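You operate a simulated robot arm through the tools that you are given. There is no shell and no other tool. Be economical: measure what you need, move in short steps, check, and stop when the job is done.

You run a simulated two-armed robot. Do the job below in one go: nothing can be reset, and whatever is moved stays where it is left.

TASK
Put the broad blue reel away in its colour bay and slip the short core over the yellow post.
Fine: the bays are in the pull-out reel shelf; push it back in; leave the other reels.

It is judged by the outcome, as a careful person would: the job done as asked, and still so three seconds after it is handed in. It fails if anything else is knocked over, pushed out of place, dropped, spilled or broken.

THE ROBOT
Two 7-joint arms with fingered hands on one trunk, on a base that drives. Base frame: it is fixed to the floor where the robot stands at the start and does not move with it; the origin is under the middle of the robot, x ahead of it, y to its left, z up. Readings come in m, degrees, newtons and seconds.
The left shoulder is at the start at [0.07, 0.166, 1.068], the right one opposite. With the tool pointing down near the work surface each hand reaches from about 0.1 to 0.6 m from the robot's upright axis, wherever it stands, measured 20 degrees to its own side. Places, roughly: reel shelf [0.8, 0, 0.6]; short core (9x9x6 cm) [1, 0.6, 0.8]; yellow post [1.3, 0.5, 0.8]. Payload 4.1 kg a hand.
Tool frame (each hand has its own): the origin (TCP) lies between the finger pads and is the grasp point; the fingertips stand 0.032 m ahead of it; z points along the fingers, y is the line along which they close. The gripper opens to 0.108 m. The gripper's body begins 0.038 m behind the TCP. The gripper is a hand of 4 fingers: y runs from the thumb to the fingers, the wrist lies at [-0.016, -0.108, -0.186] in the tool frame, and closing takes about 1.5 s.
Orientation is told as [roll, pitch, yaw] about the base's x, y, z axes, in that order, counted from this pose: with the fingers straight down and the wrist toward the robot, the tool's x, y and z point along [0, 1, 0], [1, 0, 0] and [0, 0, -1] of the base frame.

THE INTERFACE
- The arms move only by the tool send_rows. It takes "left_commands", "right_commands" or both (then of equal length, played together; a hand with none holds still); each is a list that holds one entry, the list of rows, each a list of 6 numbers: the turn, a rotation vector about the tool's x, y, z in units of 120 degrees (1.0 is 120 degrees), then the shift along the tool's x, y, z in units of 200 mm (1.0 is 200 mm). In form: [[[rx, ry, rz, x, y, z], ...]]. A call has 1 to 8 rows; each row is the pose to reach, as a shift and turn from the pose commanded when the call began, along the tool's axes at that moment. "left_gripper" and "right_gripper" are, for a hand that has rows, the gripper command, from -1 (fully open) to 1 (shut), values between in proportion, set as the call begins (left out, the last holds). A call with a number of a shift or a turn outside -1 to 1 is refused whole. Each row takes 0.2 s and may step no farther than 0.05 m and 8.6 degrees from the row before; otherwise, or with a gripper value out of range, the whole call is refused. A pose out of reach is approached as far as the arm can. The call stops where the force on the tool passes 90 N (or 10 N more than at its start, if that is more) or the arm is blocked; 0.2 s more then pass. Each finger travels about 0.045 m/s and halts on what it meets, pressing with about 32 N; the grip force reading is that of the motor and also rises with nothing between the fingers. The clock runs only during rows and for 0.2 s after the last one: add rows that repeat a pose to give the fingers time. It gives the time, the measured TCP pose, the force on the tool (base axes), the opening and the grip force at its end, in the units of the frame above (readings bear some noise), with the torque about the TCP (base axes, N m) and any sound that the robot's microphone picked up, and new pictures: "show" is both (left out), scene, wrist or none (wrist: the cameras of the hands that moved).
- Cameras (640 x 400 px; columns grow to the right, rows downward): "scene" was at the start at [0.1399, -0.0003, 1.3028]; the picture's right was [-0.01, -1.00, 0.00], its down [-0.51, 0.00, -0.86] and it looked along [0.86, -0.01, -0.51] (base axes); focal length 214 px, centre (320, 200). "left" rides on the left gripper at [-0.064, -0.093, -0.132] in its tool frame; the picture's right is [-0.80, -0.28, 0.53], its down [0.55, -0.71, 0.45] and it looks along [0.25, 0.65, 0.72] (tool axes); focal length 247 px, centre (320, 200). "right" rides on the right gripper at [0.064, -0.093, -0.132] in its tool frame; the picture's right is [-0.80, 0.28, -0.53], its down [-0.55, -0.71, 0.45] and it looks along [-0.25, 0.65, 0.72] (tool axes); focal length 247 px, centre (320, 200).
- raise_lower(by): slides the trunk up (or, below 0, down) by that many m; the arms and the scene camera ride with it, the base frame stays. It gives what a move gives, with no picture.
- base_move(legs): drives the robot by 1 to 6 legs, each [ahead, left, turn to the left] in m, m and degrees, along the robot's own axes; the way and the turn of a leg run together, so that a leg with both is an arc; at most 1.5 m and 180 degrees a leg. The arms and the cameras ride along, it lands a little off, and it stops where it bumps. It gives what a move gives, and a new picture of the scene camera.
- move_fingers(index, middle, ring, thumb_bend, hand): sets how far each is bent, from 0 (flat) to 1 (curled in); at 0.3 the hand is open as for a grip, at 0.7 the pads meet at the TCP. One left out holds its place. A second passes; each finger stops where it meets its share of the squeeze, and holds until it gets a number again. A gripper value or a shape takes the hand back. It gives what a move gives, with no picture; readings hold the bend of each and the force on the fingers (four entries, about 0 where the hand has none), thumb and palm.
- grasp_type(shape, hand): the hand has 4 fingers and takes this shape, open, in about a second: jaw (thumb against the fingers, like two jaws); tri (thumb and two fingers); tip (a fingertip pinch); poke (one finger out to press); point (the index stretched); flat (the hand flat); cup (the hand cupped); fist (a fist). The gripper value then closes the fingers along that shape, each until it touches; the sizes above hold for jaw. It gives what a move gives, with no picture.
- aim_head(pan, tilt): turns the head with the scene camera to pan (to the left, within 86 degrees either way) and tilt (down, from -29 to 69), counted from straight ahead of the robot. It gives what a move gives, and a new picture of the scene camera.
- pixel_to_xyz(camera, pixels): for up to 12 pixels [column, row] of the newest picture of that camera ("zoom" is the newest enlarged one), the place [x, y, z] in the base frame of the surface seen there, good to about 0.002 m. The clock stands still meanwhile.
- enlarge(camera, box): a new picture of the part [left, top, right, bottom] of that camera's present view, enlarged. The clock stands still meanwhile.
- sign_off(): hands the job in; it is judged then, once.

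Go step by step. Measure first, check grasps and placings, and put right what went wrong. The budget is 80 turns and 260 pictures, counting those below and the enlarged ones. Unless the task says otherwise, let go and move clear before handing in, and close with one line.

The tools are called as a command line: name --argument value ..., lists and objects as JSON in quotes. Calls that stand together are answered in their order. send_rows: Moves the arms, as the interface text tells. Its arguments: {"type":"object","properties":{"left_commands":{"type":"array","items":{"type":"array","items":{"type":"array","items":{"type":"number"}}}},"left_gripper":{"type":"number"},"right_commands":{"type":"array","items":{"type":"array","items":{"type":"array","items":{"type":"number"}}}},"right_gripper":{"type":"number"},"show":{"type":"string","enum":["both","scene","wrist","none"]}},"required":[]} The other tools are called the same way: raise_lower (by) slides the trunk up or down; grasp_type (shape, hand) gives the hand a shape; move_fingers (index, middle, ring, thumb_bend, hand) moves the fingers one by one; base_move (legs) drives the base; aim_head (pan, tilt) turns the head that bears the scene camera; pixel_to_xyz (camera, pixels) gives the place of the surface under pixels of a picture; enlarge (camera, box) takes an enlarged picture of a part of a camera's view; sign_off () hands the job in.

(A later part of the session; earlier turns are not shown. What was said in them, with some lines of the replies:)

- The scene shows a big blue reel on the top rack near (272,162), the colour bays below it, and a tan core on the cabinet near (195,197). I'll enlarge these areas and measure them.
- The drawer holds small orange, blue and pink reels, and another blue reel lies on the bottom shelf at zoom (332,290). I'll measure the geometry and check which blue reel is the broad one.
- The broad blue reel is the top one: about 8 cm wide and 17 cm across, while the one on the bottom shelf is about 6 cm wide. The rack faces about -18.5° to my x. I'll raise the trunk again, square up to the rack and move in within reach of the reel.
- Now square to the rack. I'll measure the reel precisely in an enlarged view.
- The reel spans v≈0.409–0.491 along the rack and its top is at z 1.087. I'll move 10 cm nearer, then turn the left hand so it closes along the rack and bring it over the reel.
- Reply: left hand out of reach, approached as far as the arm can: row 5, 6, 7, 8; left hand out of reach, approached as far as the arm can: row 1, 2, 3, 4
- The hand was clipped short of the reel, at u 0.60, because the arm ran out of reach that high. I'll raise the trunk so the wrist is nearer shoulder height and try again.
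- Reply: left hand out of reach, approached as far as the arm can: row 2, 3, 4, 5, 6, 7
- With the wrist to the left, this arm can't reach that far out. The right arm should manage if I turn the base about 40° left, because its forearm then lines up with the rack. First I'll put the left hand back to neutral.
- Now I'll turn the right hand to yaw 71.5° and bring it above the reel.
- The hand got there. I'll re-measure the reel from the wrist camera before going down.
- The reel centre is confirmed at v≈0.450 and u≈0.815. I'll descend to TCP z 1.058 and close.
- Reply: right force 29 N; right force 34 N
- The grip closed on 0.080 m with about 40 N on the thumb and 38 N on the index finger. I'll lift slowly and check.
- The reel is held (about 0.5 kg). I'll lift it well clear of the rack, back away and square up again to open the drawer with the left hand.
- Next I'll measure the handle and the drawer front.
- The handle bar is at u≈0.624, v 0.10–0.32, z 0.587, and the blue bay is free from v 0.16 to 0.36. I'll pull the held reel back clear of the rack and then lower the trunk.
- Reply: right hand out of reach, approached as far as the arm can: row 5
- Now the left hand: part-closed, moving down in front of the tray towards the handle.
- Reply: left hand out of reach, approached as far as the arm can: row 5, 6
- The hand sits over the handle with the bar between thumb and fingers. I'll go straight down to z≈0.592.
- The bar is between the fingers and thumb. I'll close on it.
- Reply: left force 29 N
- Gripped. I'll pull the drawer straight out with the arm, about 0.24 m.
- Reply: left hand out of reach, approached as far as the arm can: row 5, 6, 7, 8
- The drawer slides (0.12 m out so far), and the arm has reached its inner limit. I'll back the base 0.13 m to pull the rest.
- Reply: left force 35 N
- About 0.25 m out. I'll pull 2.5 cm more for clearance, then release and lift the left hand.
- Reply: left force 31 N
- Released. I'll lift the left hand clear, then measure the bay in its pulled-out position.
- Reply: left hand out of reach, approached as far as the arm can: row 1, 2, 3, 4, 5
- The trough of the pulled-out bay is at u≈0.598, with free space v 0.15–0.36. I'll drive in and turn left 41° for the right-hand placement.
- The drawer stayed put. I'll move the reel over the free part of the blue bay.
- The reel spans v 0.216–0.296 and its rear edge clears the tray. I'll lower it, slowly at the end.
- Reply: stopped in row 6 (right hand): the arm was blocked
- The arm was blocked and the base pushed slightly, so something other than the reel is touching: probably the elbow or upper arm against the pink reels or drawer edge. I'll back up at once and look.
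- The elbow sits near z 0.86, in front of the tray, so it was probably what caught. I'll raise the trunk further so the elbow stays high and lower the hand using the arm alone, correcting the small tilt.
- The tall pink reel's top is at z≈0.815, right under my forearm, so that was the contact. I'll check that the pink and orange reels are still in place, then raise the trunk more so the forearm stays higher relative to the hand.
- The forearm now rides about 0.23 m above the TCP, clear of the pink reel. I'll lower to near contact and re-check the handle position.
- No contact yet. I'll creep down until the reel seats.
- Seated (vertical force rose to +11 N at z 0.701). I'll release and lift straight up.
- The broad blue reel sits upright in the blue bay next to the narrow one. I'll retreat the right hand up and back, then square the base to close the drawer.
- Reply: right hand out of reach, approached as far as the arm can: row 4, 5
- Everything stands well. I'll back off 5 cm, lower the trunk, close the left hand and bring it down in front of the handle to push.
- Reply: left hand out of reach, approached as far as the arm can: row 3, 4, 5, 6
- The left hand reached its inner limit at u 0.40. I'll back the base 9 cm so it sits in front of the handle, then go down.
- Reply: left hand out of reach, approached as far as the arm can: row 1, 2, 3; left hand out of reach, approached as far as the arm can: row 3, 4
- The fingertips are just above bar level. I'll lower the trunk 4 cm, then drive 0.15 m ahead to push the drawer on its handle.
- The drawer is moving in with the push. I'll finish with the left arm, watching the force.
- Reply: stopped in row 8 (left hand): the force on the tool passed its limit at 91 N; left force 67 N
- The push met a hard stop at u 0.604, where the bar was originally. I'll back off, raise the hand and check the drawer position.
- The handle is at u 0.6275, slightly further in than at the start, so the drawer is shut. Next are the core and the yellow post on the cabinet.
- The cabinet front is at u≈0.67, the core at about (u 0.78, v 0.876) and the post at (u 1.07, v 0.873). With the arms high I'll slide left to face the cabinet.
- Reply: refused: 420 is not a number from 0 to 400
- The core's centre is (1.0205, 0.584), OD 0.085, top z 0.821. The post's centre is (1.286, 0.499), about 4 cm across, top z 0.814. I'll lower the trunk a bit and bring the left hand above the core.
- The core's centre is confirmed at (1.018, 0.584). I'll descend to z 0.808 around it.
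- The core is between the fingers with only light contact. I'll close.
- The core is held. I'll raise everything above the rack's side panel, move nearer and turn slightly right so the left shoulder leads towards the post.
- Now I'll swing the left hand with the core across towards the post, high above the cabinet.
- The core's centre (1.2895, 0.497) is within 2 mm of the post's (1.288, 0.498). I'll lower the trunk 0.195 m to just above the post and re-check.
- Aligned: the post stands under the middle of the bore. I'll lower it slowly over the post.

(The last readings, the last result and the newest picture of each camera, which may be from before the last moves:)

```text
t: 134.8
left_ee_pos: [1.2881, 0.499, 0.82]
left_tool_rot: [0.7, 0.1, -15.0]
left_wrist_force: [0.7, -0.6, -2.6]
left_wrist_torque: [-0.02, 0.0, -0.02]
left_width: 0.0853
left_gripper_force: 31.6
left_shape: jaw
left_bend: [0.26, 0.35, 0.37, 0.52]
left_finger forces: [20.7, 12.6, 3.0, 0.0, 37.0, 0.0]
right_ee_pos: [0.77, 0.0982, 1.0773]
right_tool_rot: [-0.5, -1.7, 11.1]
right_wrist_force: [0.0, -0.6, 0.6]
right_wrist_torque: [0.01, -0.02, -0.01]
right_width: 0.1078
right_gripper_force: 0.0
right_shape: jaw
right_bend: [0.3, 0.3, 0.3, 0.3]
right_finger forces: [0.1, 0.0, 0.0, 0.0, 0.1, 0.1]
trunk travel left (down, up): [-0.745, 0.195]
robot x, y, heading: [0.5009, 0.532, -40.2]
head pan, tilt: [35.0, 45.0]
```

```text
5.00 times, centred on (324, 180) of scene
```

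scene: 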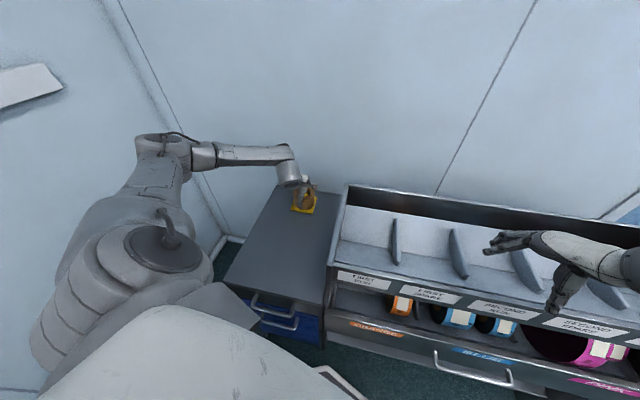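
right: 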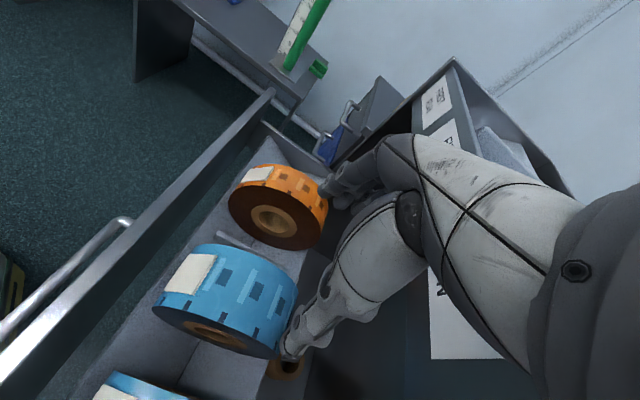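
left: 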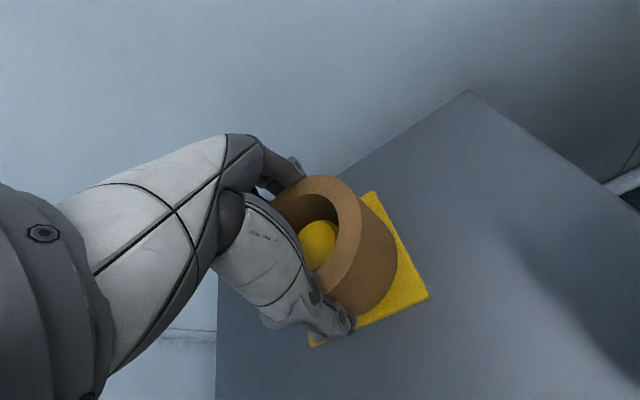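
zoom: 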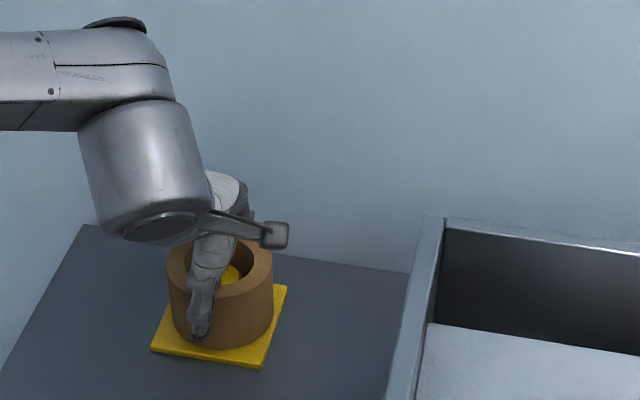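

The post shows inside the bore, and the core is about 2 mm above its plate. I'll ease down the last bit, release and lift.

send_rows --left_commands '[[[0, 0, 0, 0, 0, 0.008], [0, 0, 0, 0, 0, 0.015], [0, 0, 0, 0, 0, 0.02], [0, 0, 0, 0, 0, 0.02]]]' --show "none"

send_rows --left_commands '[[[0, 0, 0, 0, 0, 0], [0, 0, 0, 0, 0, 0], [0, 0, 0, 0, 0, 0], [0, 0, 0, 0, 0, 0], [0, 0, 0, 0, 0, 0], [0, 0, 0, 0, 0, 0]]]' --left_gripper -1 --show "wrist"

send_rows --left_commands '[[[0, 0, 0, 0, 0, -0.05], [0, 0, 0, 0, 0, -0.12], [0, 0, 0, 0, 0, -0.22], [0, 0, 0, 0, 0, -0.4], [0, 0, 0, 0, 0, -0.6], [0, 0, 0, 0, 0, -0.8], [0, 0, 0, 0, 0, -1.0]]]' --show "both"

enlarge --camera "scene" --box '[260, 150, 388, 230]'

```text
t: 135.8
left_ee_pos: [1.2879, 0.499, 0.8166]
left_tool_rot: [0.6, -0.1, -15.1]
left_wrist_force: [-0.2, -0.2, -0.4]
left_wrist_torque: [0.01, -0.03, -0.01]
left_width: 0.0854
left_gripper_force: 32.0
left_shape: jaw
left_bend: [0.26, 0.35, 0.37, 0.52]
left_finger forces: [20.8, 12.6, 3.2, 0.1, 37.1, 0.0]
right_ee_pos: [0.7701, 0.0974, 1.0769]
right_tool_rot: [-0.4, -1.7, 11.1]
right_wrist_force: [0.8, 0.0, 0.1]
right_wrist_torque: [0.0, -0.02, -0.01]
right_width: 0.1078
right_gripper_force: 0.2
right_shape: jaw
right_bend: [0.3, 0.3, 0.3, 0.3]
right_finger forces: [0.0, 0.1, 0.0, 0.0, 0.1, 0.0]
trunk travel left (down, up): [-0.745, 0.195]
robot x, y, heading: [0.5025, 0.526, -39.9]
head pan, tilt: [35.0, 45.0]
```

```text
t: 137.2
left_ee_pos: [1.2874, 0.4988, 0.8176]
left_tool_rot: [0.7, -0.1, -15.1]
left_wrist_force: [1.8, -0.4, 4.9]
left_wrist_torque: [-0.05, -0.07, 0.0]
left_width: 0.1075
left_gripper_force: 0.1
left_shape: jaw
left_bend: [0.29, 0.3, 0.3, 0.29]
left_finger forces: [5.0, 0.1, 0.1, 0.0, 1.9, 0.1]
right_ee_pos: [0.768, 0.0986, 1.0769]
right_tool_rot: [-0.6, -1.7, 11.0]
right_wrist_force: [0.2, 0.0, 0.8]
right_wrist_torque: [0.01, 0.02, -0.01]
right_width: 0.1081
right_gripper_force: 0.0
right_shape: jaw
right_bend: [0.3, 0.3, 0.3, 0.3]
right_finger forces: [0.1, 0.0, 0.1, 0.1, 0.0, 0.0]
trunk travel left (down, up): [-0.745, 0.195]
robot x, y, heading: [0.4992, 0.5288, -40.3]
head pan, tilt: [35.0, 45.0]
```

left: 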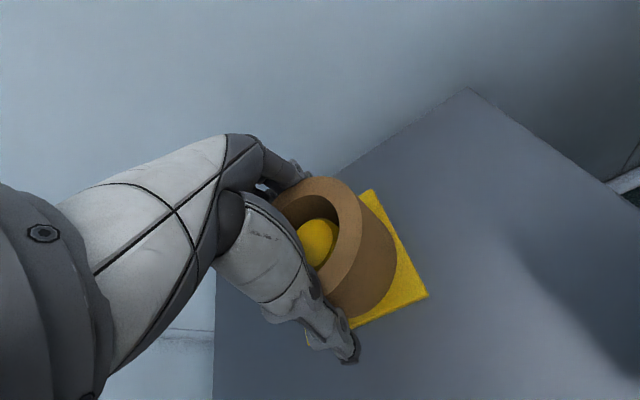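

```text
t: 138.8
left_ee_pos: [1.2879, 0.4974, 1.0169]
left_tool_rot: [0.7, 0.1, -15.1]
left_wrist_force: [0.1, 0.4, 0.1]
left_wrist_torque: [0.01, 0.0, 0.03]
left_width: 0.1079
left_gripper_force: 0.0
left_shape: jaw
left_bend: [0.3, 0.3, 0.3, 0.3]
left_finger forces: [0.1, 0.0, 0.1, 0.0, 0.0, 0.1]
right_ee_pos: [0.7677, 0.0966, 1.0779]
right_tool_rot: [-0.7, -1.7, 11.1]
right_wrist_force: [-0.1, 0.3, -0.8]
right_wrist_torque: [-0.03, 0.0, -0.03]
right_width: 0.1081
right_gripper_force: 0.0
right_shape: jaw
right_bend: [0.3, 0.3, 0.3, 0.3]
right_finger forces: [0.0, 0.0, 0.0, 0.1, 0.0, 0.0]
trunk travel left (down, up): [-0.745, 0.195]
robot x, y, heading: [0.5001, 0.5297, -40.3]
head pan, tilt: [35.0, 45.0]
```

scene: 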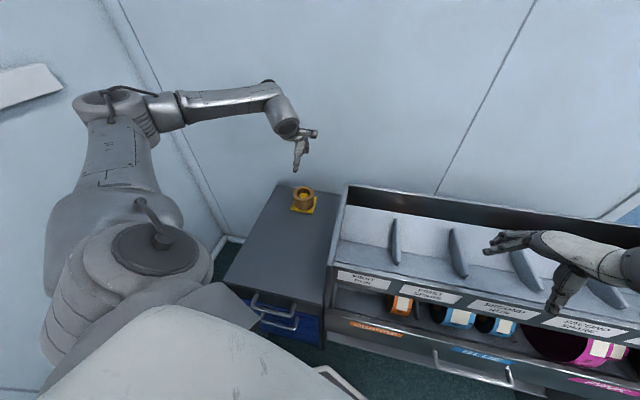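
left: 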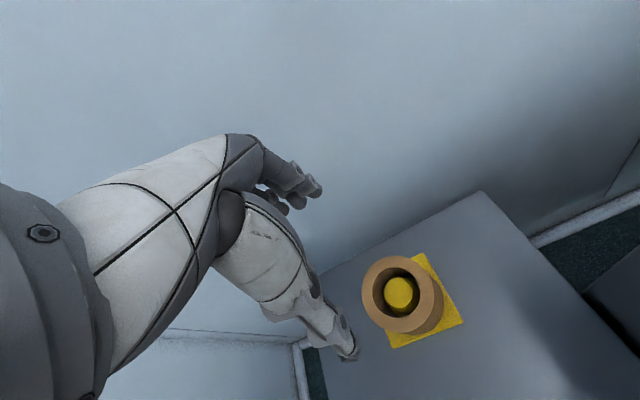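

```text
5.00 times, centred on (324, 190) of scene
```

zoom: 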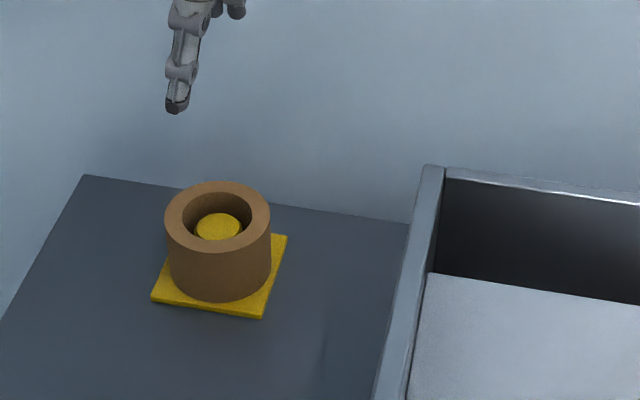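

The core sits flat on the plate with the post inside it. Before handing in I'll take one last look at the shelf.

raise_lower --by 0.15

base_move --legs '[[-0.2, 0.1, 0]]'

aim_head --pan 0 --tilt 40

```text
t: 140.5
left_ee_pos: [1.2883, 0.498, 1.1664]
left_tool_rot: [0.8, 0.0, -15.0]
left_wrist_force: [0.3, -0.4, 0.3]
left_wrist_torque: [-0.01, 0.01, 0.01]
left_width: 0.108
left_gripper_force: 0.1
left_shape: jaw
left_bend: [0.3, 0.3, 0.3, 0.3]
left_finger forces: [0.0, 0.0, 0.1, 0.0, 0.0, 0.0]
right_ee_pos: [0.77, 0.0977, 1.2268]
right_tool_rot: [-0.4, -1.7, 11.1]
right_wrist_force: [-0.7, -0.2, 0.0]
right_wrist_torque: [0.02, 0.03, -0.02]
right_width: 0.1081
right_gripper_force: 0.0
right_shape: jaw
right_bend: [0.3, 0.3, 0.3, 0.3]
right_finger forces: [0.1, 0.1, 0.0, 0.0, 0.0, 0.0]
trunk travel left (down, up): [-0.895, 0.045]
robot x, y, heading: [0.5031, 0.5312, -40.0]
head pan, tilt: [35.0, 45.0]
```

```text
t: 142.2
left_ee_pos: [1.2026, 0.7035, 1.1668]
left_tool_rot: [0.6, -0.1, -14.8]
left_wrist_force: [0.0, 0.3, 0.2]
left_wrist_torque: [0.02, 0.02, -0.01]
left_width: 0.1078
left_gripper_force: 0.0
left_shape: jaw
left_bend: [0.3, 0.3, 0.3, 0.3]
left_finger forces: [0.0, 0.0, 0.1, 0.1, 0.0, 0.0]
right_ee_pos: [0.6847, 0.3013, 1.2252]
right_tool_rot: [-0.5, -1.7, 11.3]
right_wrist_force: [0.1, -0.3, 0.2]
right_wrist_torque: [0.01, 0.02, 0.0]
right_width: 0.1081
right_gripper_force: 0.0
right_shape: jaw
right_bend: [0.3, 0.3, 0.3, 0.3]
right_finger forces: [0.0, 0.0, 0.0, 0.0, 0.0, 0.0]
trunk travel left (down, up): [-0.895, 0.045]
robot x, y, heading: [0.4153, 0.7343, -39.8]
head pan, tilt: [35.0, 45.0]
```

scene: 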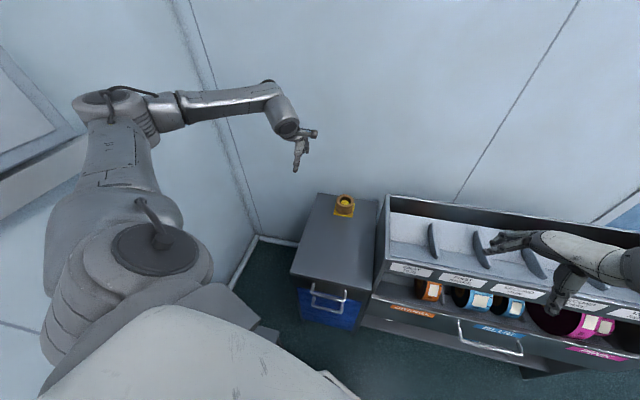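

```text
t: 143.2
left_ee_pos: [1.2012, 0.7054, 1.1663]
left_tool_rot: [0.7, 0.0, -14.7]
left_wrist_force: [0.1, -0.8, -1.1]
left_wrist_torque: [0.02, 0.01, 0.01]
left_width: 0.108
left_gripper_force: 0.0
left_shape: jaw
left_bend: [0.3, 0.3, 0.3, 0.3]
left_finger forces: [0.0, 0.1, 0.0, 0.0, 0.0, 0.0]
right_ee_pos: [0.6839, 0.304, 1.2258]
right_tool_rot: [-0.6, -1.7, 11.4]
right_wrist_force: [0.3, 0.2, -0.4]
right_wrist_torque: [-0.03, 0.01, 0.0]
right_width: 0.1081
right_gripper_force: 0.1
right_shape: jaw
right_bend: [0.3, 0.3, 0.3, 0.3]
right_finger forces: [0.1, 0.0, 0.1, 0.0, 0.0, 0.1]
trunk travel left (down, up): [-0.895, 0.045]
robot x, y, heading: [0.4111, 0.7367, -39.8]
head pan, tilt: [0.0, 40.0]
```

scene: 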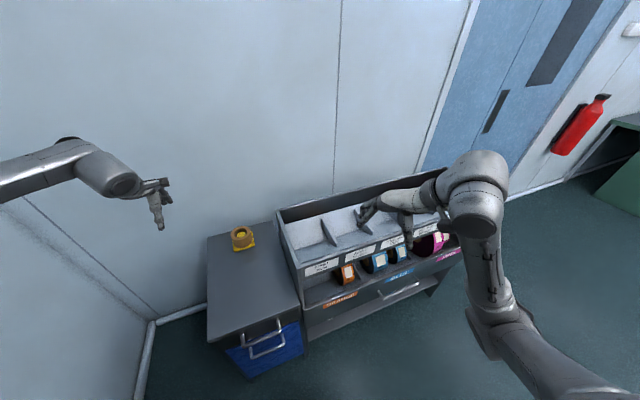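

The drawer is shut with the broad blue reel in the blue bay, the core is on the yellow post, and both hands are clear. I'm handing in.

sign_off

```text
The job is handed in.
```

The broad blue reel is in the blue bay with the reel shelf pushed back in, and the short core is over the yellow post. While I was lowering the reel, my forearm briefly pressed on the tall pink reel; I backed off straight away, and it was still upright in its bay afterwards.
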